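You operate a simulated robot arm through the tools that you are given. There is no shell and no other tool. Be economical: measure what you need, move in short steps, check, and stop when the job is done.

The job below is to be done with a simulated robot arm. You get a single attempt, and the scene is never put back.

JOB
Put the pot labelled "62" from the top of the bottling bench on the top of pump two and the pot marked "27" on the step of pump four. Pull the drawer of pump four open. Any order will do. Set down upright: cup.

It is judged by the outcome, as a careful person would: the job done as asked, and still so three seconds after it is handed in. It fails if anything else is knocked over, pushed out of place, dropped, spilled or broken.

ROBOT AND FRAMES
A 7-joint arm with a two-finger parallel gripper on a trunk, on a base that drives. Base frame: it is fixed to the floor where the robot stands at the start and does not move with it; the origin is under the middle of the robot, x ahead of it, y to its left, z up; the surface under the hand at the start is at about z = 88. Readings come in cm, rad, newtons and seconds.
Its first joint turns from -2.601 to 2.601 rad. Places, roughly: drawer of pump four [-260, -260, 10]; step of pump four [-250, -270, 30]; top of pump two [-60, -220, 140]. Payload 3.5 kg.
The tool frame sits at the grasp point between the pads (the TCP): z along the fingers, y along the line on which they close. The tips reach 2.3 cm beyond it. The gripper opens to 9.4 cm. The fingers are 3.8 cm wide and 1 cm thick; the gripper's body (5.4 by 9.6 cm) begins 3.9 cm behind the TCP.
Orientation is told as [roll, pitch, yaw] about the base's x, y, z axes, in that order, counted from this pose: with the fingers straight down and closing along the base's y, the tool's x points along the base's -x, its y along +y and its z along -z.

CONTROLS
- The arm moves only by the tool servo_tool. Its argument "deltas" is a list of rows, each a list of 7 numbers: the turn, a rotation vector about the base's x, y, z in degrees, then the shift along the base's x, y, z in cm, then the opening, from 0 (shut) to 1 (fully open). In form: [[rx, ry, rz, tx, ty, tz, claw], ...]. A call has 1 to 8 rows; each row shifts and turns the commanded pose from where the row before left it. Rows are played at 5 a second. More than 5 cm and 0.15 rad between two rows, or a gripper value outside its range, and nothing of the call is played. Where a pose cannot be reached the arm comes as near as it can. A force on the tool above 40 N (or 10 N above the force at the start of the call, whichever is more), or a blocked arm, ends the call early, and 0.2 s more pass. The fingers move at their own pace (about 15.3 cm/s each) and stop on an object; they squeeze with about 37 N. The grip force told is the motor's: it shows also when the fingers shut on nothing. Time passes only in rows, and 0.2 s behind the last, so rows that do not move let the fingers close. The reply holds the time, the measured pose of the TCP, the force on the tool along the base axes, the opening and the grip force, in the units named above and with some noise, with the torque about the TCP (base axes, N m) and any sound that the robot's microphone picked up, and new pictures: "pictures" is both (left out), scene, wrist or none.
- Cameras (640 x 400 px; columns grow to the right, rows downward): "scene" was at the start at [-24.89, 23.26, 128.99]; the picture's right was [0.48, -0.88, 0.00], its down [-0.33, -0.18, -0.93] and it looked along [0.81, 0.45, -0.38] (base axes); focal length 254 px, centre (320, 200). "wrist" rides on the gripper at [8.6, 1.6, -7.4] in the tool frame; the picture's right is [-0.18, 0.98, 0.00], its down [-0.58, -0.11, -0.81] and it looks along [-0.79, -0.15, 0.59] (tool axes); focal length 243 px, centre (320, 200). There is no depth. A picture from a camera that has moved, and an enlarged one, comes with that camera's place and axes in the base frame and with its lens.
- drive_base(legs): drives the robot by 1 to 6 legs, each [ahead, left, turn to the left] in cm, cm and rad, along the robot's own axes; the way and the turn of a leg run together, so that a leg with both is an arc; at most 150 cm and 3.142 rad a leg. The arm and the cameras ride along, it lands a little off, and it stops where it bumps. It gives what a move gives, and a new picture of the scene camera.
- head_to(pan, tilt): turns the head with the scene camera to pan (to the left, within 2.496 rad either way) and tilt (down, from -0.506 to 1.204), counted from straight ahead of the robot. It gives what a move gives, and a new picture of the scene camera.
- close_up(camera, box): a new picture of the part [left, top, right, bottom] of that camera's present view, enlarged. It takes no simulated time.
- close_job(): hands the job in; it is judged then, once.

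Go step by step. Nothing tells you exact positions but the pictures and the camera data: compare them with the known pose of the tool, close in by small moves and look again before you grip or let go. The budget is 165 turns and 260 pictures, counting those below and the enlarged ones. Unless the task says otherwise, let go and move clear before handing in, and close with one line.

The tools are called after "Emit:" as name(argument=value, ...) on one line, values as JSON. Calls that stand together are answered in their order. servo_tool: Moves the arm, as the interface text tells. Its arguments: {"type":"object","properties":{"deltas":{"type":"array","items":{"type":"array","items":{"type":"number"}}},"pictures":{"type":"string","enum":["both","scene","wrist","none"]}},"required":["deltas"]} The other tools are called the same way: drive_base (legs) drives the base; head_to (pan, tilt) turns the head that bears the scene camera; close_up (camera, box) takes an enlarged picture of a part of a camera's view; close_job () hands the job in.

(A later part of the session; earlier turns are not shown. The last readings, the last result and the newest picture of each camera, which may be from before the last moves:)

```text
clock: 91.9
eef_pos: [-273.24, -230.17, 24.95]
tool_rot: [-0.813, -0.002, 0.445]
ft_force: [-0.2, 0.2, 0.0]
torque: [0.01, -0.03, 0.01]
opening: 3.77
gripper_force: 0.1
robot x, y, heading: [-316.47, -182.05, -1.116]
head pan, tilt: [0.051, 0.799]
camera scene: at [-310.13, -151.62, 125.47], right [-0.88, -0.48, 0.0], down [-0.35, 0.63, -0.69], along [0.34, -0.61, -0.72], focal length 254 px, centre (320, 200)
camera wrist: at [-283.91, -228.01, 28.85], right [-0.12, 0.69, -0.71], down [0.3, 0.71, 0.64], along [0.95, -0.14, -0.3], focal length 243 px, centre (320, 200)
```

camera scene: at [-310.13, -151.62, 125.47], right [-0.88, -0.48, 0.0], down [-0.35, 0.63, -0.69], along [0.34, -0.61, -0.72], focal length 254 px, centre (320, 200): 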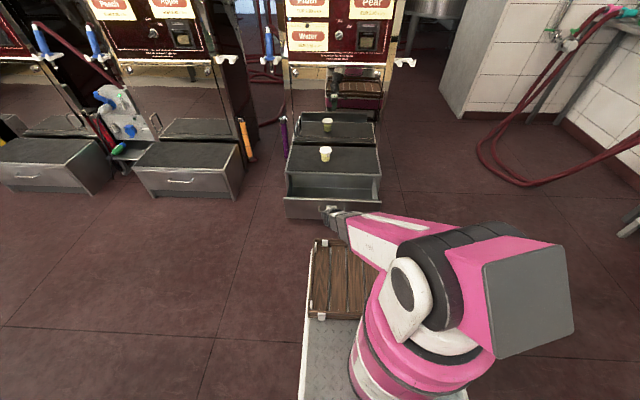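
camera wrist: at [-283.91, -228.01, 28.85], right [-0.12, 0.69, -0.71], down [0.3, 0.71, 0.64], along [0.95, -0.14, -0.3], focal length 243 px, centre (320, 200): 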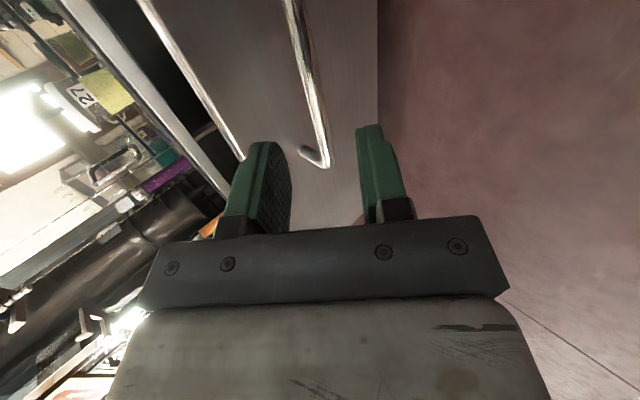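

Fingers are clear of the handle. I rise and bring the hand back to pointing down, then test how high it can go (pump two's top is at z≈140).

Emit:
servo_tool(deltas=[[0, 0, 0, 0, 0, 2, 0.5], [0, 0, 0, 0, 0, 3, 0.5], [3, 1.5, 0, 0, 0, 4, 0.5], [5.4, 2.66, 0, 0, 0, 4, 0.5], [5.4, 2.66, 0, 0, 0, 4, 0.5], [5.4, 2.66, 0, 0, 0, 4, 0.5], [5.4, 2.66, 0, 0, 0, 4, 0.5], [5.4, 2.66, 0, 0, 0, 4, 0.5]], pictures="none")

Emit:
servo_tool(deltas=[[5.4, 2.66, 0, 0, 0, 4, 0.5], [5.4, 2.66, 0, 0, 0, 4, 0.5], [0, 0, 0, 0, 0, 4, 0.5], [0, 0, 0, 0, 0, 4, 0.5], [0, 0, 0, 0, 0, 4, 0.5], [0, 0, 0, 0, 0, 4, 0.5], [0, 0, 0, 0, 0, 4, 0.5], [0, 0, 0, 0, 0, 4, 0.5]], pictures="none")

Emit:
servo_tool(deltas=[[0, 0, 0, 0, 0, 4, 0.5], [0, 0, 0, 0, 0, 4, 0.5], [0, 0, 0, 0, 0, 4, 0.5], [0, 0, 0, 0, 0, 4, 0.5], [0, 0, 0, 0, 0, 4, 0.5], [0, 0, 0, 0, 0, 4, 0.5], [0, 0, 0, 0, 0, 4, 0.5], [0, 0, 0, 0, 0, 4, 0.5]], pictures="scene")

```text
clock: 93.7
eef_pos: [-273.64, -230.15, 54.26]
tool_rot: [-0.229, 0.003, 0.448]
ft_force: [-0.9, 0.6, -0.8]
torque: [-0.01, 0.04, -0.06]
opening: 4.7
gripper_force: 0.0
robot x, y, heading: [-316.59, -181.59, -1.116]
head pan, tilt: [0.051, 0.799]
```

```text
clock: 95.5
eef_pos: [-273.36, -230.42, 86.17]
tool_rot: [-0.02, 0.004, 0.447]
ft_force: [1.0, 0.0, 0.2]
torque: [0.0, 0.0, -0.01]
opening: 4.67
gripper_force: 0.1
robot x, y, heading: [-316.78, -181.97, -1.119]
head pan, tilt: [0.051, 0.799]
```

```text
clock: 97.3
eef_pos: [-272.03, -232.23, 113.69]
tool_rot: [-0.055, -0.003, 0.449]
ft_force: [0.4, 0.5, 0.3]
torque: [-0.01, 0.02, -0.01]
opening: 4.71
gripper_force: 0.2
out of reach, approached as far as the arm can: row 7, 8
robot x, y, heading: [-316.77, -181.72, -1.116]
head pan, tilt: [0.051, 0.799]
camera scene: at [-310.14, -151.16, 125.35], right [-0.88, -0.48, 0.0], down [-0.35, 0.63, -0.7], along [0.34, -0.61, -0.72], focal length 254 px, centre (320, 200)
```

scene: 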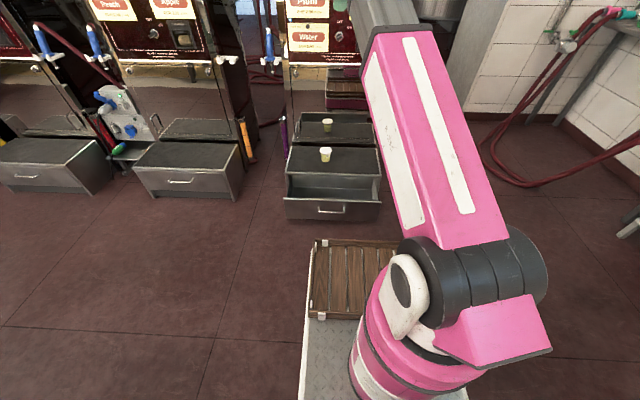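

Pointing straight down it tops out near z≈113, so the high placing needs a forward-tilted hand with the camera on its upper side. I test whether the hand can turn another 90° (camera facing away from the robot).

Emit:
servo_tool(deltas=[[0, 0, 0, 0, 0, -3, 0.5], [0, 0, 0, 0, 0, -4, 0.5], [0, 0, 0, 0, 0, -4, 0.5], [0, 0, 0, 0, 0, -4, 0.5], [0, 0, 6, 0, 0, -2, 0.5], [0, 0, 8, 0, 0, 0, 0.5], [0, 0, 8, 0, 0, 0, 0.5], [0, 0, 8, 0, 0, 0, 0.5]], pictures="none")

Emit:
servo_tool(deltas=[[0, 0, 8, 0, 0, 0, 0.5], [0, 0, 8, 0, 0, 0, 0.5], [0, 0, 8, 0, 0, 0, 0.5], [0, 0, 8, 0, 0, 0, 0.5], [0, 0, 8, 0, 0, 0, 0.5], [0, 0, 8, 0, 0, 0, 0.5], [0, 0, 8, 0, 0, 0, 0.5], [0, 0, 4, 0, 0, 0, 0.5]], pictures="both")

```text
clock: 99.1
eef_pos: [-271.73, -232.08, 96.57]
tool_rot: [-0.021, 0.006, 0.973]
ft_force: [0.0, -0.2, 0.4]
torque: [0.01, -0.03, -0.02]
opening: 4.69
gripper_force: 0.0
robot x, y, heading: [-316.5, -181.78, -1.12]
head pan, tilt: [0.051, 0.799]
```

```text
clock: 100.9
eef_pos: [-271.78, -232.18, 96.59]
tool_rot: [-0.021, 0.003, 2.02]
ft_force: [-0.5, 0.6, -0.1]
torque: [0.02, 0.01, -0.01]
opening: 4.7
gripper_force: 0.1
robot x, y, heading: [-317.14, -181.61, -1.119]
head pan, tilt: [0.051, 0.799]
camera scene: at [-310.14, -151.16, 125.35], right [-0.88, -0.48, 0.0], down [-0.35, 0.63, -0.7], along [0.34, -0.61, -0.72], focal length 254 px, centre (320, 200)
camera wrist: at [-269.6, -240.66, 104.02], right [-0.96, -0.26, -0.02], down [-0.17, 0.57, 0.81], along [-0.2, 0.78, -0.59], focal length 243 px, centre (320, 200)
```

scene: 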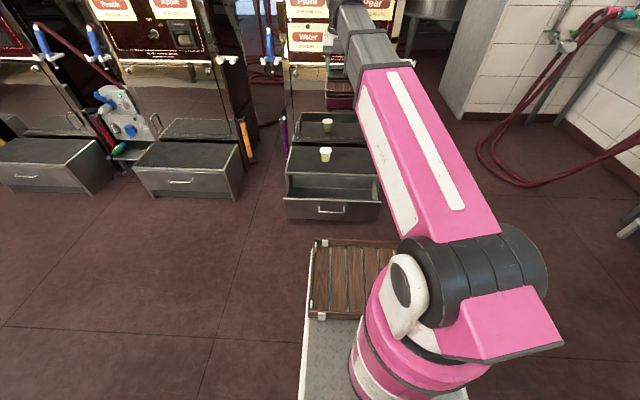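
wrist: 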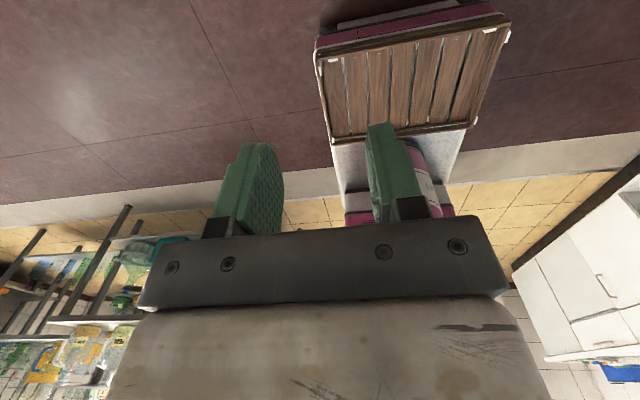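

The hand can do that. Now the test of the high pose: tilt 48° forward and rise.

Emit:
servo_tool(deltas=[[-3, -1.5, 0, 0, 0, 1, 0.5], [-5.4, -2.66, 0, 0, 0, 2, 0.5], [-5.4, -2.66, 0, 0, 0, 3, 0.5], [-5.4, -2.66, 0, 0, 0, 4, 0.5], [-5.4, -2.66, 0, 0, 0, 4, 0.5], [-5.4, -2.66, 0, 0, 0, 4, 0.5], [-5.4, -2.66, 0, 0, 0, 4, 0.5], [-5.4, -2.66, 0, 0, 0, 4, 0.5]], pictures="none")

Emit:
servo_tool(deltas=[[0, 0, 0, 0, 0, 4, 0.5], [0, 0, 0, 0, 0, 4, 0.5], [0, 0, 0, 0, 0, 4, 0.5], [0, 0, 0, 0, 0, 4, 0.5], [0, 0, 0, 0, 0, 4, 0.5], [0, 0, 0, 0, 0, 4, 0.5], [0, 0, 0, 0, 0, 4, 0.5]], pictures="both")

```text
clock: 102.7
eef_pos: [-271.87, -231.98, 122.41]
tool_rot: [-0.029, 0.8, 2.016]
ft_force: [-1.7, 0.8, 0.5]
torque: [0.02, -0.01, 0.0]
opening: 4.72
gripper_force: 0.0
robot x, y, heading: [-316.87, -181.99, -1.116]
head pan, tilt: [0.051, 0.799]
```

```text
clock: 104.3
eef_pos: [-271.01, -233.1, 149.65]
tool_rot: [-0.029, 0.801, 2.017]
ft_force: [0.0, -0.5, -0.3]
torque: [-0.03, 0.0, 0.02]
opening: 4.7
gripper_force: 0.1
out of reach, approached as far as the arm can: row 7
robot x, y, heading: [-316.89, -181.77, -1.118]
head pan, tilt: [0.051, 0.799]
camera scene: at [-310.14, -151.16, 125.35], right [-0.88, -0.48, 0.0], down [-0.35, 0.63, -0.7], along [0.34, -0.61, -0.72], focal length 254 px, centre (320, 200)
camera wrist: at [-272.32, -234.51, 160.97], right [-0.93, -0.33, -0.15], down [-0.35, 0.93, 0.15], along [0.09, 0.19, -0.98], focal length 243 px, centre (320, 200)
```

scene: 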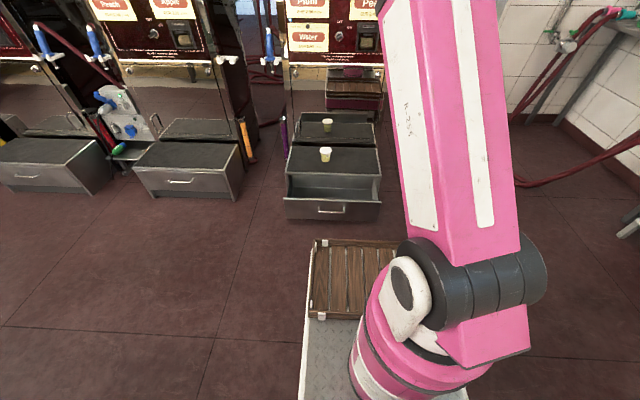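
wrist: 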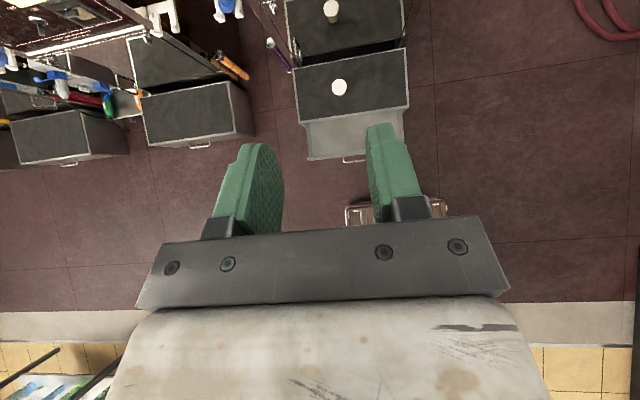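

z≈149 is reachable with 46° tilt. I test the reach forward at that height (free space above).

Emit:
servo_tool(deltas=[[0, 0, 0, 0.9, -1.8, -1, 0.5], [0, 0, 0, 1.77, -3.58, 0, 0.5], [0, 0, 0, 1.77, -3.58, 0, 0.5], [0, 0, 0, 1.77, -3.58, 0, 0.5], [0, 0, 0, 1.77, -3.58, 0, 0.5], [0, 0, 0, 1.77, -3.58, 0, 0.5]], pictures="none")

```text
clock: 105.7
eef_pos: [-261.06, -252.72, 148.45]
tool_rot: [-0.029, 0.802, 2.015]
ft_force: [0.3, 0.3, -0.1]
torque: [0.0, 0.01, 0.01]
opening: 4.7
gripper_force: 0.1
robot x, y, heading: [-316.47, -181.84, -1.121]
head pan, tilt: [0.051, 0.799]
```

Radius 90 at z 148 works too, so the plan is: grip cup 62 with this 46° forward tilt, camera on top. I retract the arm and drive back along the aisle, then turn to face the bench.

Emit:
servo_tool(deltas=[[0, 0, 0, -0.9, 1.8, -1, 1], [0, 0, 0, -1.77, 3.58, -2, 1], [0, 0, 0, -1.77, 3.58, -3, 1], [0, 0, 0, -1.77, 3.58, -4, 1], [0, 0, 0, -1.77, 3.58, -4, 1], [0, 0, 0, -1.77, 3.58, -4, 1], [0, 0, 0, -0.9, 1.8, -3, 1]], pictures="none")

Emit:
drive_base(legs=[[0, 140, 0], [0, 130, 0]])

```text
refused: row 4 steps farther than a row can; nothing moved
```

```text
clock: 118.7
eef_pos: [-19.91, -134.03, 148.28]
tool_rot: [-0.029, 0.798, 2.033]
ft_force: [-1.0, 0.4, 0.1]
torque: [0.0, 0.02, 0.04]
opening: 4.71
gripper_force: 0.1
robot x, y, heading: [-76.66, -64.21, -1.106]
head pan, tilt: [0.051, 0.799]
camera scene: at [-70.63, -33.4, 125.35], right [-0.87, -0.5, 0.0], down [-0.36, 0.62, -0.7], along [0.35, -0.61, -0.72], focal length 254 px, centre (320, 200)
```

scene: 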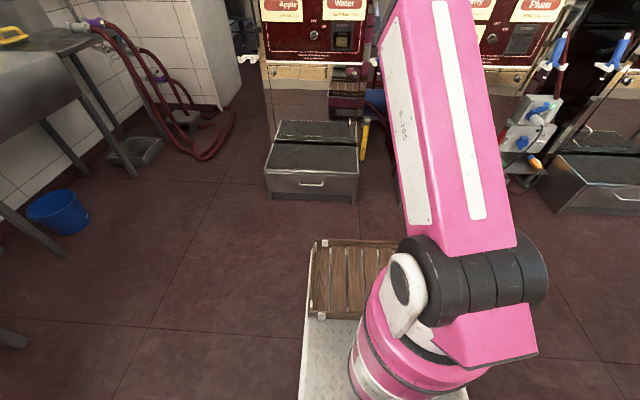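

The retract call was refused, yet the drive went fine with the arm high. While here I look at pump two's upper part.

Emit:
head_to(pan=-0.5, tilt=0.1)

Emit:
servo_tool(deltas=[[0, 0, 0, -0.9, 1.8, -1, 1], [0, 0, 0, -1.5, 3.1, -2, 1], [0, 0, 0, -1.5, 3.1, -3, 1], [0, 0, 0, -1.5, 3.1, -3, 1], [0, 0, 0, -1.5, 3.1, -3, 1], [0, 0, 0, -1.5, 3.1, -3, 1], [0, 0, 0, -1.5, 3.1, -3, 1], [0, 0, 0, 0, 0, -2, 1]], pictures="none")

```text
clock: 119.7
eef_pos: [-19.87, -133.97, 148.36]
tool_rot: [-0.03, 0.799, 2.033]
ft_force: [-1.2, 0.7, 0.1]
torque: [-0.01, -0.02, 0.03]
opening: 4.71
gripper_force: 0.0
robot x, y, heading: [-76.54, -63.96, -1.103]
head pan, tilt: [-0.499, 0.099]
camera scene: at [-74.91, -35.6, 131.64], right [-1.0, 0.03, 0.0], down [0.0, 0.1, -0.99], along [-0.03, -0.99, -0.1], focal length 254 px, centre (320, 200)
```

scene: 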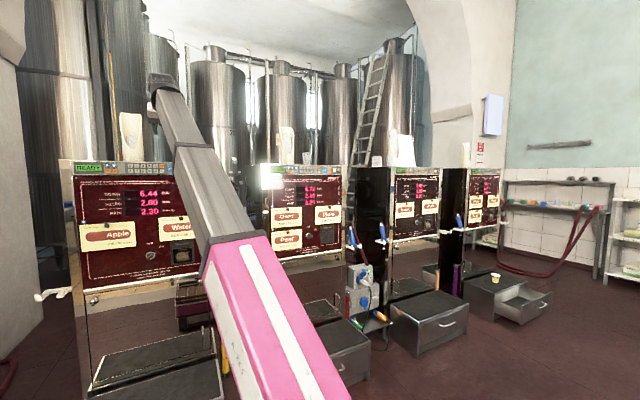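

```text
clock: 121.5
eef_pos: [-29.72, -113.72, 128.19]
tool_rot: [-0.03, 0.799, 2.031]
ft_force: [0.1, 0.0, -0.3]
torque: [0.0, -0.01, -0.03]
opening: 9.41
gripper_force: 0.1
robot x, y, heading: [-76.35, -64.4, -1.1]
head pan, tilt: [-0.499, 0.099]
```

Drawer open and pot 27 in place on pump four, seen from here. Now I turn to face the bench.

Emit:
drive_base(legs=[[0, 0, 1.55], [35, 18, 0]])

Emit:
head_to(pan=0.2, tilt=0.45)

```text
clock: 127.8
eef_pos: [-3.03, 13.66, 128.28]
tool_rot: [-0.028, 0.8, -2.693]
ft_force: [0.7, -0.6, 0.0]
torque: [0.01, -0.02, 0.02]
opening: 9.38
gripper_force: 0.0
robot x, y, heading: [-53.3, -32.62, 0.458]
head pan, tilt: [-0.499, 0.099]
camera scene: at [-81.95, -30.63, 131.65], right [-0.04, -1.0, 0.0], down [-0.1, 0.0, -1.0], along [0.99, -0.04, -0.1], focal length 254 px, centre (320, 200)
```

scene: 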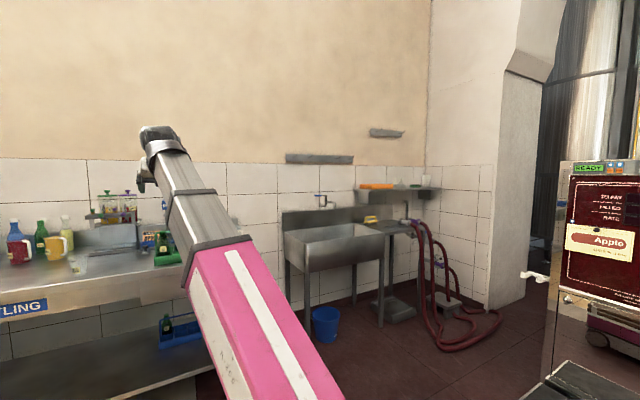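

```text
clock: 128.9
eef_pos: [-2.9, 13.68, 128.27]
tool_rot: [-0.03, 0.799, -2.693]
ft_force: [-1.0, -0.4, 0.7]
torque: [0.03, -0.02, 0.0]
opening: 9.43
gripper_force: 0.0
robot x, y, heading: [-53.23, -32.17, 0.454]
head pan, tilt: [0.201, 0.45]
camera scene: at [-83.86, -24.62, 128.4], right [0.61, -0.79, 0.0], down [-0.34, -0.27, -0.9], along [0.71, 0.55, -0.43], focal length 254 px, centre (320, 200)
```

scene: 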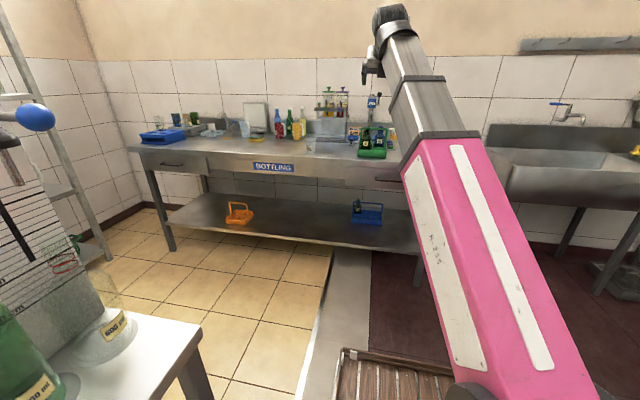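

Path is free. I drive the rest of the way to the bench.

Emit:
drive_base(legs=[[47, 16, 0]])

Emit:
head_to(pan=0.45, tilt=0.6)

Emit:
close_up(camera="wrist", box=[0, 0, 640, 400])

```text
clock: 131.8
eef_pos: [31.14, 48.76, 128.2]
tool_rot: [-0.031, 0.8, -2.689]
ft_force: [0.2, -0.8, 0.3]
torque: [0.0, 0.05, 0.02]
opening: 9.39
gripper_force: 0.1
robot x, y, heading: [-19.1, 2.39, 0.461]
head pan, tilt: [0.201, 0.45]
camera scene: at [-49.68, 10.22, 128.39], right [0.61, -0.79, 0.0], down [-0.34, -0.27, -0.9], along [0.71, 0.55, -0.44], focal length 254 px, centre (320, 200)
```

scene: 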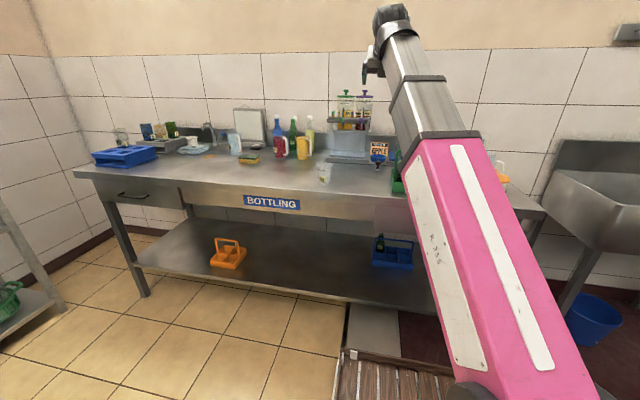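

```text
clock: 132.5
eef_pos: [31.16, 48.78, 128.25]
tool_rot: [-0.029, 0.8, -2.689]
ft_force: [0.0, -0.9, 0.5]
torque: [0.02, 0.01, 0.01]
opening: 9.42
gripper_force: 0.0
robot x, y, heading: [-18.87, 2.5, 0.454]
head pan, tilt: [0.45, 0.6]
camera scene: at [-51.51, 11.56, 127.04], right [0.79, -0.62, 0.0], down [-0.35, -0.45, -0.83], along [0.51, 0.65, -0.56], focal length 254 px, centre (320, 200)
```

scene: 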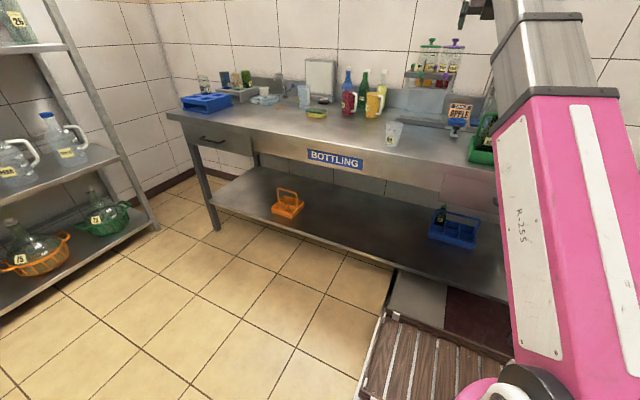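

```text
1.00 times, centred on (320, 200) of wrist (not enlarged: the box is as wide or as high as the picture)
camera zoom: at [32.55, 47.41, 139.63], right [0.33, -0.93, -0.15], down [-0.92, -0.35, 0.15], along [-0.19, 0.09, -0.98], focal length 243 px, centre (320, 200)
```

zoom: 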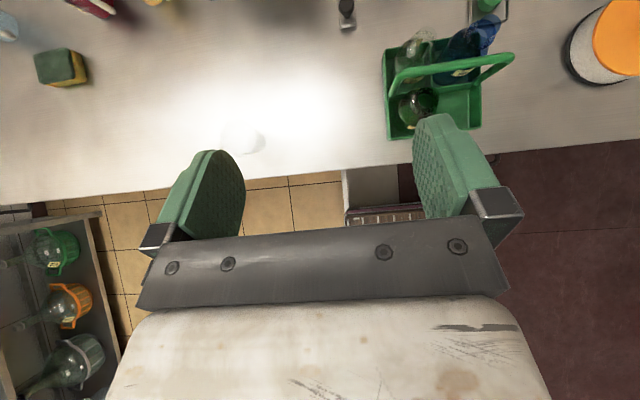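

Emit:
close_up(camera="scene", box=[350, 90, 446, 165])

Emit:
close_up(camera="wrist", box=[190, 100, 310, 175])

```text
5.33 times, centred on (398, 128) of scene
camera zoom: at [-51.51, 11.56, 127.04], right [0.79, -0.62, 0.0], down [-0.35, -0.45, -0.83], along [0.51, 0.65, -0.56], focal length 1355 px, centre (-96, 587)
```

zoom: 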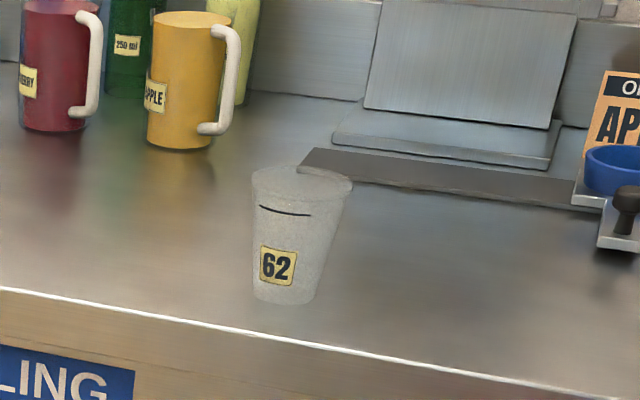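

```text
5.33 times, centred on (250, 138) of wrist
camera zoom: at [32.55, 47.41, 139.63], right [0.33, -0.93, -0.15], down [-0.92, -0.35, 0.15], along [-0.19, 0.09, -0.98], focal length 1294 px, centre (693, 533)
```

zoom: 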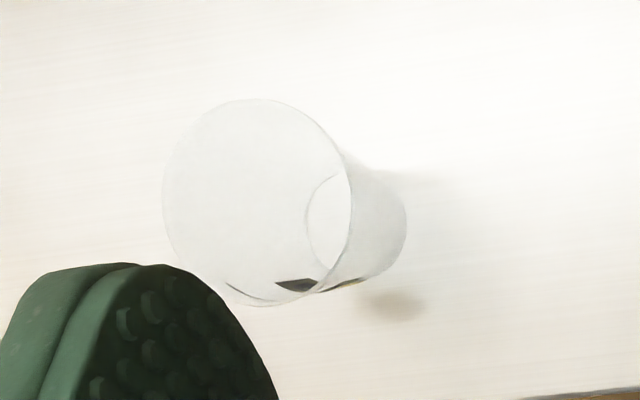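

Cup 62 is empty, standing at about [29.7, 69.5], rim z≈96.4, rim diameter ≈7 cm. I go to a point 10 cm before it along the tilted tool axis.

Emit:
servo_tool(deltas=[[0, 0, 0, -1, 2, -1, 1], [0, 0, 0, -1.77, 3.42, -2, 1], [0, 0, 0, -1.77, 3.42, -2, 1], [0, 0, 0, -1.77, 3.42, -2, 1], [0, 0, 0, -1.77, 3.42, -2, 1], [0, 0, 0, -0.8, 1.42, -2, 1], [0, 0, 0, 0, 0, -3, 1], [0, 0, 0, 0, 0, -3, 1]], pictures="none")

Emit:
servo_tool(deltas=[[0, 0, 0, 0, 0, -3, 1], [0, 0, 0, 0, 0, -3, 1], [0, 0, 0, 0, 0, -2.5, 1], [0, 0, 0, 0, 0, -1, 1], [0, 0, 0, 0, 0, 0, 1]], pictures="both")

```text
clock: 134.3
eef_pos: [22.27, 65.73, 111.38]
tool_rot: [-0.03, 0.801, -2.689]
ft_force: [-0.6, 0.0, 0.4]
torque: [0.0, 0.02, 0.0]
opening: 9.42
gripper_force: 0.0
robot x, y, heading: [-18.87, 2.5, 0.463]
head pan, tilt: [0.45, 0.6]
```

```text
clock: 135.5
eef_pos: [22.17, 65.85, 101.65]
tool_rot: [-0.03, 0.8, -2.691]
ft_force: [-0.1, -0.5, 0.1]
torque: [0.01, 0.0, -0.03]
opening: 9.38
gripper_force: 0.2
robot x, y, heading: [-19.28, 2.1, 0.459]
head pan, tilt: [0.45, 0.6]
camera scene: at [-51.51, 11.56, 127.04], right [0.79, -0.61, 0.0], down [-0.35, -0.45, -0.83], along [0.51, 0.65, -0.56], focal length 254 px, centre (320, 200)
camera wrist: at [23.67, 64.51, 113.08], right [0.33, -0.93, -0.15], down [-0.92, -0.35, 0.15], along [-0.19, 0.09, -0.98], focal length 243 px, centre (320, 200)
```

scene: 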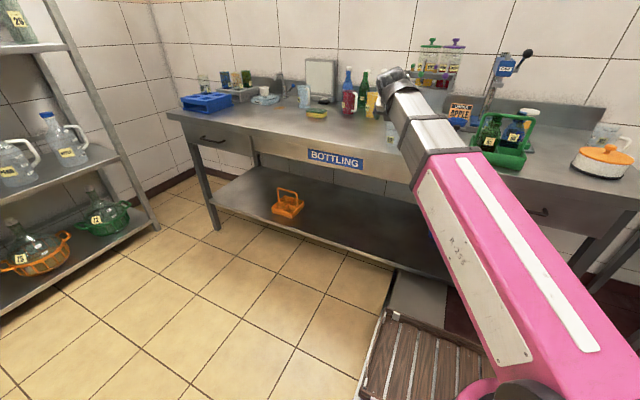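
wrist: 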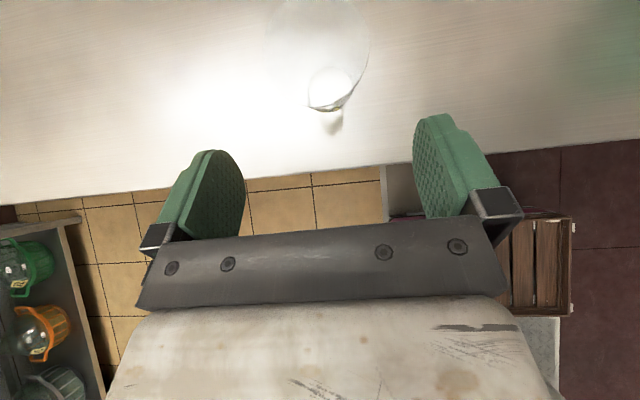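

The cup is centred laterally to within a millimetre; moving in along the tool axis.

Emit:
servo_tool(deltas=[[0, 0, 0, 0.6, 0.29, -0.65, 1], [0, 0, 0, 0.9, 0.44, -1, 1], [0, 0, 0, 0.9, 0.44, -1, 1], [0, 0, 0, 0.9, 0.44, -1, 1], [0, 0, 0, 0.9, 0.44, -1, 1], [0, 0, 0, 0.9, 0.44, -1, 1], [0, 0, 0, 0, 0, 0, 1]], pictures="wrist")

Emit:
close_up(camera="scene", box=[350, 60, 478, 160])

```text
clock: 137.1
eef_pos: [27.38, 68.41, 96.14]
tool_rot: [-0.03, 0.799, -2.692]
ft_force: [-0.3, 0.2, 0.4]
torque: [0.0, -0.01, 0.0]
opening: 9.41
gripper_force: 0.1
robot x, y, heading: [-18.75, 2.48, 0.461]
head pan, tilt: [0.45, 0.6]
camera wrist: at [28.81, 66.99, 107.43], right [0.33, -0.93, -0.15], down [-0.92, -0.35, 0.15], along [-0.19, 0.09, -0.98], focal length 243 px, centre (320, 200)
```

wrist: 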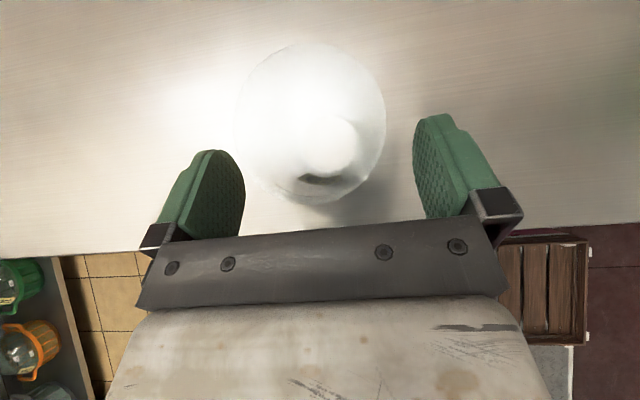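

```text
4.00 times, centred on (414, 110) of scene
camera zoom: at [-51.51, 11.56, 127.04], right [0.79, -0.61, 0.0], down [-0.35, -0.45, -0.83], along [0.51, 0.65, -0.56], focal length 1016 px, centre (-56, 560)
```

zoom: 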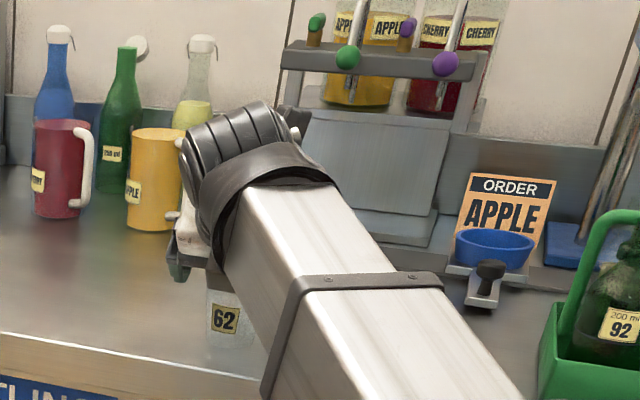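

Emit:
servo_tool(deltas=[[0, 0, 0, 0.7, 0.35, -0.8, 1], [0, 0, 0, 0.7, 0.35, -0.8, 1], [0, 0, 0, 0, 0, 0, 1], [0, 0, 0, 0, 0, 0, 0.8], [0, 0, 0, 0, 0, 0, 0.6], [0, 0, 0, 0, 0, 0, 0.5], [0, 0, 0, 0, 0, 0, 0.5]], pictures="wrist")

```text
clock: 138.7
eef_pos: [28.75, 68.78, 94.55]
tool_rot: [-0.03, 0.798, -2.691]
ft_force: [0.7, 0.5, 0.1]
torque: [-0.02, 0.03, 0.0]
opening: 6.45
gripper_force: 36.8
robot x, y, heading: [-19.01, 2.76, 0.457]
head pan, tilt: [0.45, 0.6]
camera wrist: at [30.17, 67.62, 105.87], right [0.33, -0.93, -0.15], down [-0.92, -0.35, 0.15], along [-0.19, 0.09, -0.98], focal length 243 px, centre (320, 200)
```

wrist: 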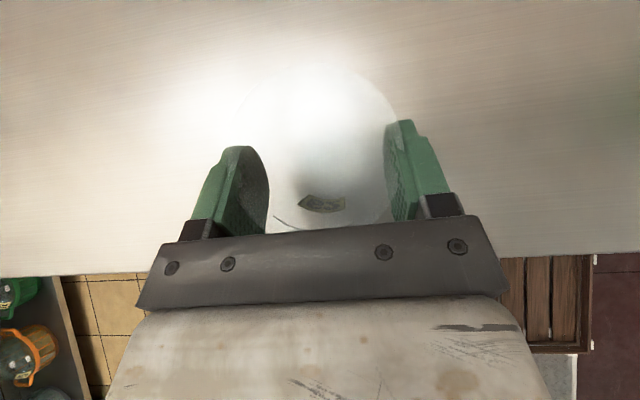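

Gripped the cup at 6.45 cm. Lifting gently, straight up.

Emit:
servo_tool(deltas=[[0, 0, 0, 0, 0, 0, 0.3], [0, 0, 0, 0, 0, 0.3, 0.3], [0, 0, 0, 0, 0, 0.7, 0.3], [0, 0, 0, 0, 0, 1, 0.3], [0, 0, 0, 0, 0, 1.5, 0.3], [0, 0, 0, 0, 0, 2, 0.3], [0, 0, 0, 0, 0, 2, 0.3], [0, 0, 0, 0, 0, 1, 0.3]], pictures="both")

Emit:
close_up(camera="scene", box=[350, 40, 478, 140])

```text
clock: 140.5
eef_pos: [28.73, 68.96, 103.02]
tool_rot: [-0.031, 0.802, -2.69]
ft_force: [-0.3, -0.5, 0.4]
torque: [0.03, -0.01, -0.03]
opening: 6.44
gripper_force: 37.1
robot x, y, heading: [-18.78, 2.33, 0.458]
head pan, tilt: [0.45, 0.6]
camera scene: at [-51.51, 11.56, 127.04], right [0.79, -0.61, 0.0], down [-0.35, -0.45, -0.83], along [0.51, 0.65, -0.56], focal length 254 px, centre (320, 200)
camera wrist: at [30.22, 67.65, 114.38], right [0.33, -0.93, -0.15], down [-0.92, -0.35, 0.15], along [-0.19, 0.09, -0.98], focal length 243 px, centre (320, 200)
```

scene: 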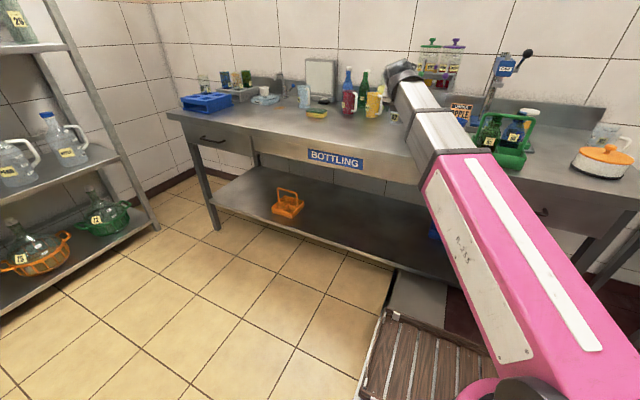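
wrist: 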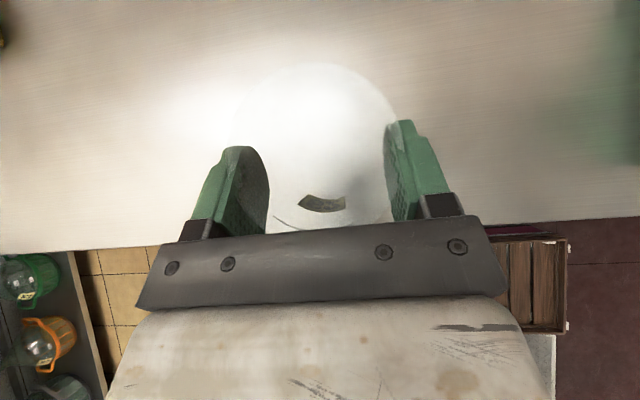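

```text
4.00 times, centred on (414, 90) of scene
camera zoom: at [-51.51, 11.56, 127.04], right [0.79, -0.61, 0.0], down [-0.35, -0.45, -0.83], along [0.51, 0.65, -0.56], focal length 1016 px, centre (-56, 640)
```

zoom: 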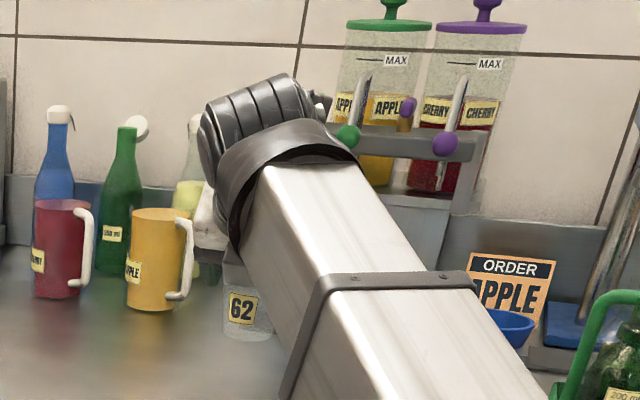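

The cup is held firmly and upright (base about 6.5 cm below the TCP). I raise and retract it, then back off from the bench.

Emit:
servo_tool(deltas=[[0, 0, 0, 0, 0, 1.5, 0.3], [0, 0, 0, 0, 0, 2.5, 0.3], [0, 0, 0, 0.2, -1.5, 3, 0.3], [0, 0, 0, 0.3, -2.8, 3, 0.3], [0, 0, 0, 0.3, -2.8, 3, 0.3], [0, 0, 0, 0.3, -2.8, 3, 0.3], [0, 0, 0, 0.3, -2.8, 3, 0.3], [0, 0, 0, 0.3, -2.8, 3, 0.3]], pictures="none")

Emit:
servo_tool(deltas=[[0, 0, 0, 0.3, -2.5, 2, 0.3], [0, 0, 0, 0, -1.5, 1, 0.3], [0, 0, 0, 0, 0, 0, 0.3]], pictures="none")

Emit:
drive_base(legs=[[-47, -16, 0]])

```text
clock: 142.3
eef_pos: [30.37, 53.54, 124.78]
tool_rot: [-0.03, 0.8, -2.689]
ft_force: [-0.1, -0.5, -0.4]
torque: [-0.04, 0.02, -0.03]
opening: 6.39
gripper_force: 36.8
robot x, y, heading: [-19.05, 2.0, 0.459]
head pan, tilt: [0.45, 0.6]
```

```text
clock: 143.1
eef_pos: [30.91, 49.59, 127.89]
tool_rot: [-0.03, 0.799, -2.691]
ft_force: [-0.1, -1.4, 0.5]
torque: [0.01, -0.02, 0.0]
opening: 6.41
gripper_force: 37.2
robot x, y, heading: [-19.04, 2.24, 0.461]
head pan, tilt: [0.45, 0.6]
```

```text
clock: 146.1
eef_pos: [-3.88, 14.23, 127.89]
tool_rot: [-0.031, 0.801, -2.695]
ft_force: [-0.2, 0.2, 0.1]
torque: [-0.02, -0.01, -0.04]
opening: 6.4
gripper_force: 36.7
robot x, y, heading: [-54.15, -32.66, 0.459]
head pan, tilt: [0.45, 0.6]
camera scene: at [-86.37, -23.3, 127.04], right [0.79, -0.62, 0.0], down [-0.35, -0.44, -0.83], along [0.51, 0.65, -0.56], focal length 254 px, centre (320, 200)
```

scene: 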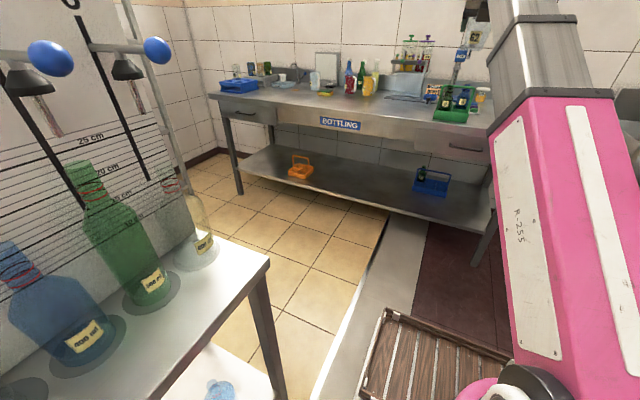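

Backing off worked. I go on to the aisle and turn to face the pumps.

Emit:
drive_base(legs=[[-33, -15, 0], [0, 0, -1.57]])

Emit:
head_to(pan=-0.55, tilt=0.1)

```text
clock: 152.2
eef_pos: [-29.21, -109.97, 127.88]
tool_rot: [-0.03, 0.8, 2.029]
ft_force: [-0.5, 0.3, -0.6]
torque: [-0.02, 0.02, 0.01]
opening: 6.32
gripper_force: 37.4
robot x, y, heading: [-76.32, -60.66, -1.1]
head pan, tilt: [0.45, 0.6]
camera scene: at [-67.38, -28.12, 127.04], right [-0.61, -0.79, 0.0], down [-0.45, 0.34, -0.83], along [0.65, -0.5, -0.56], focal length 254 px, centre (320, 200)
```

scene: 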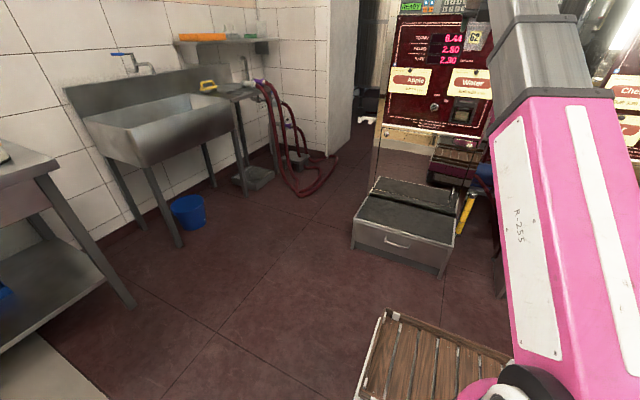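

```text
clock: 153.4
eef_pos: [-29.14, -109.98, 127.88]
tool_rot: [-0.031, 0.801, 2.027]
ft_force: [-0.1, -0.5, -0.7]
torque: [0.0, 0.02, 0.01]
opening: 6.31
gripper_force: 37.0
robot x, y, heading: [-76.32, -60.37, -1.102]
head pan, tilt: [-0.55, 0.099]
camera scene: at [-75.16, -31.9, 131.65], right [-1.0, 0.08, 0.0], down [0.01, 0.1, -0.99], along [-0.08, -0.99, -0.1], focal length 254 px, centre (320, 200)
```

scene: 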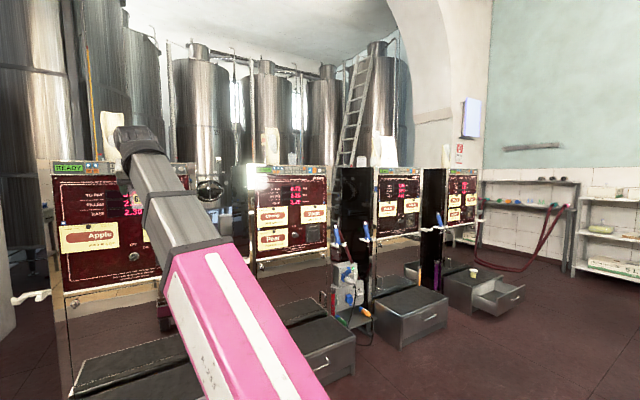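

Emit:
close_up(camera="scene", box=[220, 110, 420, 235])

Emit:
close_up(camera="wrist", box=[0, 0, 640, 400])

```text
3.20 times, centred on (320, 172) of scene
camera zoom: at [-75.16, -31.9, 131.65], right [-1.0, 0.08, 0.0], down [0.01, 0.1, -0.99], along [-0.08, -0.99, -0.1], focal length 813 px, centre (320, 288)
```

zoom: 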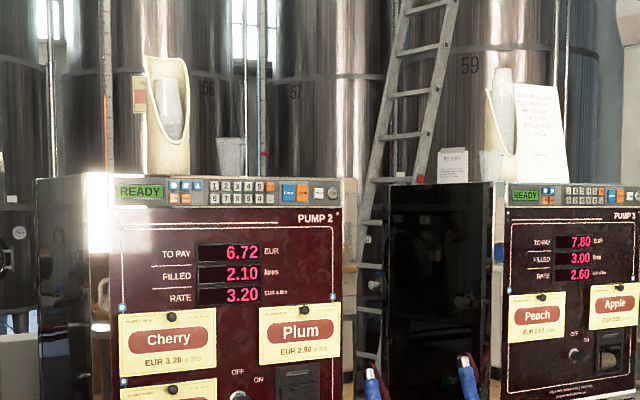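

```text
1.00 times, centred on (320, 200) of wrist (not enlarged: the box is as wide or as high as the picture)
camera zoom: at [-30.46, -111.42, 139.21], right [-0.93, -0.34, -0.15], down [-0.36, 0.92, 0.15], along [0.09, 0.19, -0.98], focal length 243 px, centre (320, 200)
```

zoom: 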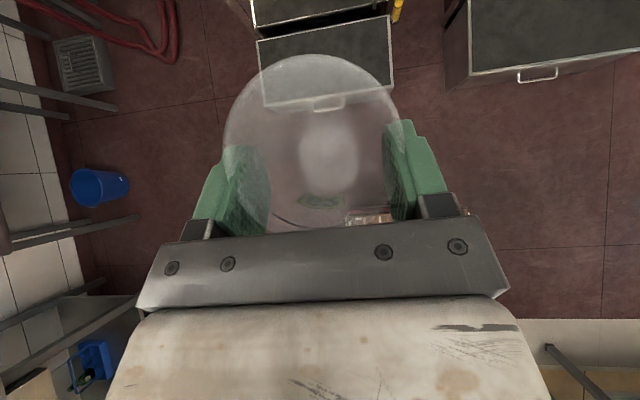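

On pump two's top stand a cup dispenser (left) and another clear cup near the middle; the right part looks free. I move sideways in front of pump two's right part.

Emit:
drive_base(legs=[[0, -86, 0], [22, 0, 0]])

Emit:
servo_tool(deltas=[[0, 0, 0, 0, 0, 2, 0.3], [0, 0, 0, 0, 0, 3, 0.3], [0, 0, 0, 0, 0, 3.5, 0.3], [0, 0, 0, 0, 0, 3.5, 0.3], [0, 0, 0, 0, 0, 3.5, 0.3], [0, 0, 0, 0, 0, 3.5, 0.3], [0, 0, 0, 0, 0, 3, 0.3], [0, 0, 0, 0, 0, 1.5, 0.3]], pictures="both")

```text
clock: 159.3
eef_pos: [-94.79, -167.73, 127.94]
tool_rot: [-0.031, 0.799, 2.038]
ft_force: [0.2, 0.0, -0.6]
torque: [-0.01, -0.05, 0.01]
opening: 6.3
gripper_force: 37.5
robot x, y, heading: [-143.1, -119.11, -1.092]
head pan, tilt: [-0.55, 0.099]
camera scene: at [-141.84, -90.26, 131.65], right [-1.0, 0.07, 0.0], down [0.01, 0.1, -1.0], along [-0.07, -0.99, -0.1], focal length 254 px, centre (320, 200)
```

scene: 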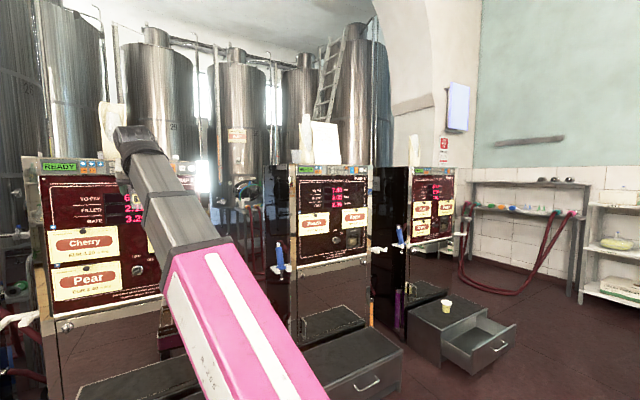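

```text
clock: 161.1
eef_pos: [-94.07, -168.43, 150.56]
tool_rot: [-0.029, 0.799, 2.04]
ft_force: [0.6, -0.1, -0.8]
torque: [0.01, -0.02, 0.03]
opening: 6.25
gripper_force: 36.5
out of reach, approached as far as the arm can: row 8
robot x, y, heading: [-142.85, -119.03, -1.094]
head pan, tilt: [-0.55, 0.099]
camera scene: at [-141.84, -90.26, 131.65], right [-1.0, 0.07, 0.0], down [0.01, 0.1, -1.0], along [-0.07, -0.99, -0.1], focal length 254 px, centre (320, 200)
camera wrist: at [-95.46, -169.89, 161.92], right [-0.92, -0.35, -0.15], down [-0.37, 0.92, 0.15], along [0.09, 0.19, -0.98], focal length 243 px, centre (320, 200)
```

scene: 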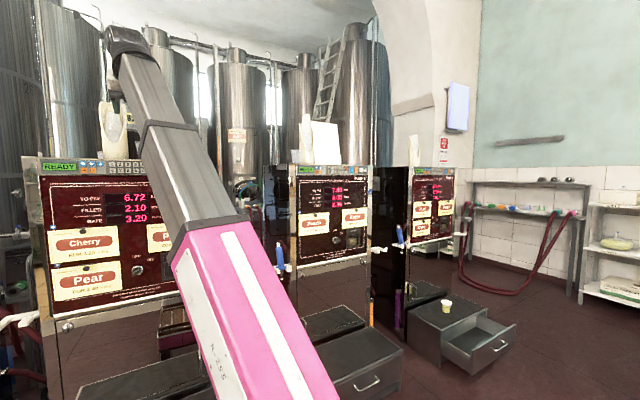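
wrist: 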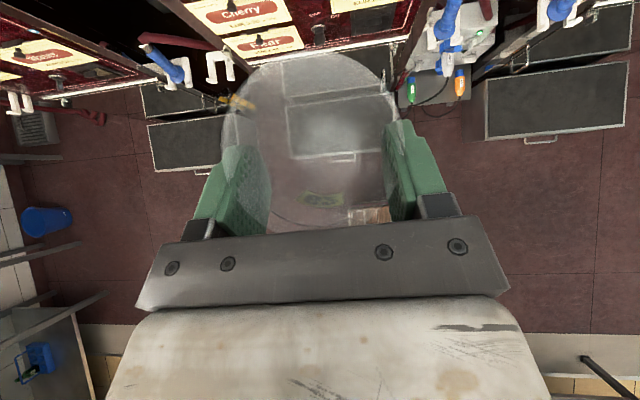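

Hand at z≈150. I drive 18 cm closer and then look down with the wrist camera while extending.

Emit:
drive_base(legs=[[18, 0, 0]])

Emit:
servo_tool(deltas=[[0, 0, 0, 0.4, -0.8, 0, 0.3], [0, 0, 0, 0.9, -1.8, 0, 0.3], [0, 0, 0, 1.1, -2.1, 0.5, 0.3], [0, 0, 0, 1.1, -2.1, 0.5, 0.3], [0, 0, 0, 0.7, -1.4, 0, 0.3]], pictures="wrist")

```text
clock: 162.6
eef_pos: [-85.97, -184.5, 150.42]
tool_rot: [-0.03, 0.8, 2.041]
ft_force: [0.0, -0.6, 0.1]
torque: [-0.01, 0.01, 0.0]
opening: 6.24
gripper_force: 36.6
robot x, y, heading: [-134.14, -134.99, -1.095]
head pan, tilt: [-0.55, 0.099]
camera scene: at [-133.61, -106.19, 131.65], right [-1.0, 0.07, 0.0], down [0.01, 0.1, -1.0], along [-0.07, -0.99, -0.1], focal length 254 px, centre (320, 200)
```

scene: 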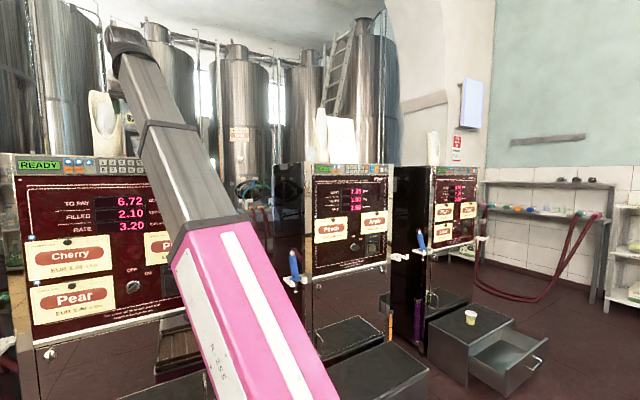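

```text
clock: 163.8
eef_pos: [-81.6, -192.64, 151.54]
tool_rot: [-0.031, 0.799, 2.042]
ft_force: [0.4, -1.2, -0.4]
torque: [0.03, 0.01, -0.01]
opening: 6.24
gripper_force: 36.9
robot x, y, heading: [-135.02, -134.9, -1.095]
head pan, tilt: [-0.55, 0.099]
camera wrist: at [-83.05, -193.97, 162.84], right [-0.92, -0.35, -0.15], down [-0.37, 0.92, 0.15], along [0.09, 0.19, -0.98], focal length 243 px, centre (320, 200)
```

wrist: 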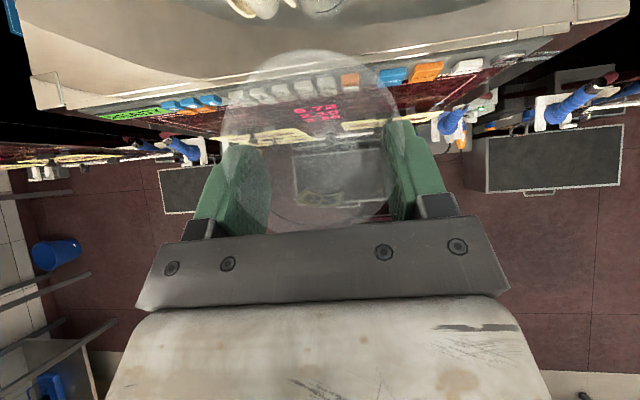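

The wrist view shows the top plate: front edge from about [-50,-188] to [-95,-210]; the other objects start around the middle. I shift the base 11 cm right and 4 cm ahead so the cup lines up with the free right part.

Emit:
drive_base(legs=[[0, -11, 0], [4, 0, 0]])

Emit:
servo_tool(deltas=[[0, 0, 0, 0.4, -0.8, 0, 0.3], [0, 0, 0, 0.9, -1.8, 0, 0.3], [0, 0, 0, 0.9, -1.8, 0, 0.3], [0, 0, 0, 0.5, -0.9, 0, 0.3], [0, 0, 0, 0, 0, 0, 0.3]], pictures="wrist")

```text
clock: 165.4
eef_pos: [-89.78, -201.38, 151.4]
tool_rot: [-0.029, 0.798, 2.039]
ft_force: [0.1, 0.5, -0.6]
torque: [0.0, -0.01, 0.0]
opening: 6.21
gripper_force: 36.8
robot x, y, heading: [-143.02, -143.66, -1.097]
head pan, tilt: [-0.55, 0.099]
camera scene: at [-141.61, -114.92, 131.65], right [-1.0, 0.07, 0.0], down [0.01, 0.1, -1.0], along [-0.07, -0.99, -0.1], focal length 254 px, centre (320, 200)
```

scene: 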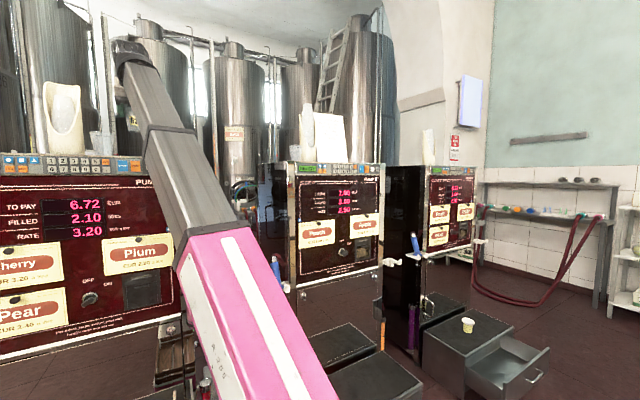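

```text
clock: 166.7
eef_pos: [-86.95, -206.52, 151.5]
tool_rot: [-0.029, 0.8, 2.039]
ft_force: [-0.5, 0.2, -0.3]
torque: [0.02, 0.02, 0.0]
opening: 6.24
gripper_force: 37.0
robot x, y, heading: [-142.62, -143.32, -1.09]
head pan, tilt: [-0.55, 0.099]
camera wrist: at [-88.33, -208.0, 162.83], right [-0.92, -0.35, -0.15], down [-0.37, 0.92, 0.15], along [0.09, 0.19, -0.98], focal length 243 px, centre (320, 200)
```

wrist: 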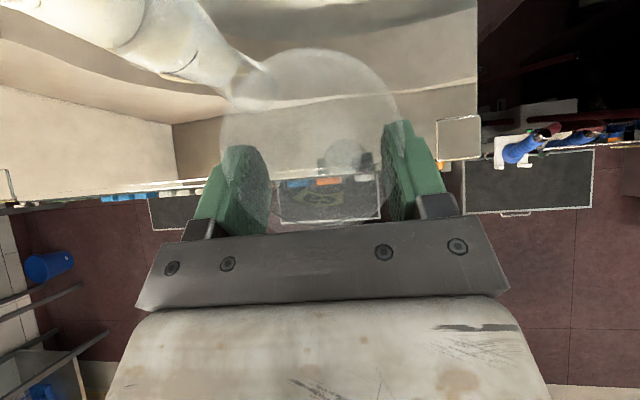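

Emit:
close_up(camera="wrist", box=[0, 0, 500, 220])

Emit:
close_up(camera="scene", box=[0, 30, 240, 180])

Emit:
close_up(camera="wrist", box=[190, 0, 420, 140])

```text
1.28 times, centred on (250, 110) of wrist
camera zoom: at [-88.33, -208.0, 162.83], right [-0.92, -0.35, -0.15], down [-0.37, 0.92, 0.15], along [0.09, 0.19, -0.98], focal length 311 px, centre (410, 315)
```

zoom: 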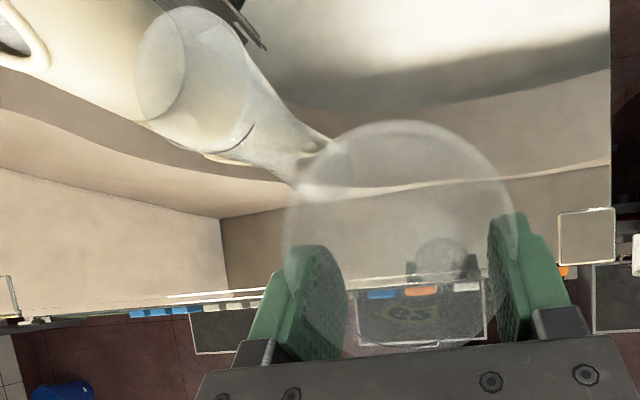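

```text
2.67 times, centred on (120, 105) of scene
camera zoom: at [-141.61, -114.92, 131.65], right [-1.0, 0.07, 0.0], down [0.01, 0.1, -1.0], along [-0.07, -0.99, -0.1], focal length 677 px, centre (853, 453)
```

zoom: 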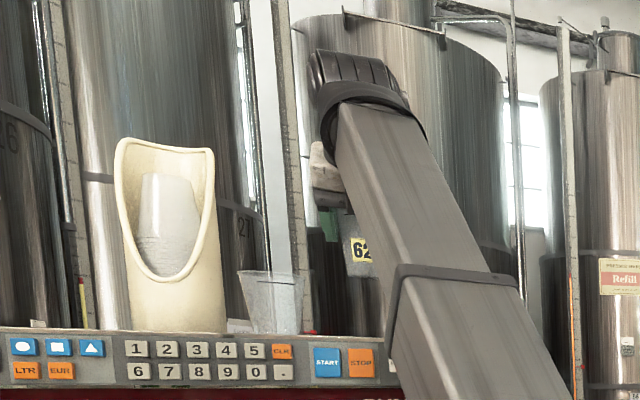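

```text
2.78 times, centred on (305, 70) of wrist
camera zoom: at [-88.33, -208.0, 162.83], right [-0.92, -0.35, -0.15], down [-0.37, 0.92, 0.15], along [0.09, 0.19, -0.98], focal length 675 px, centre (362, 562)
```

zoom: 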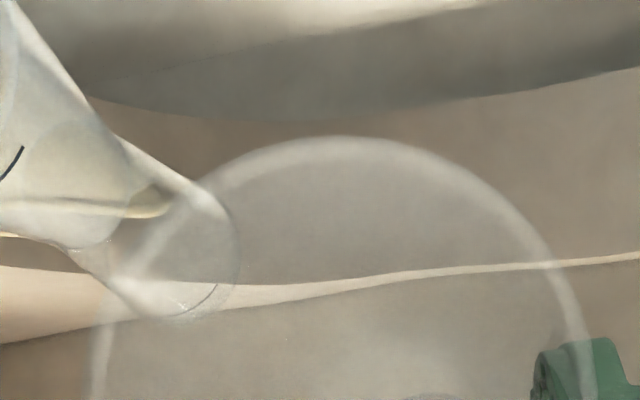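

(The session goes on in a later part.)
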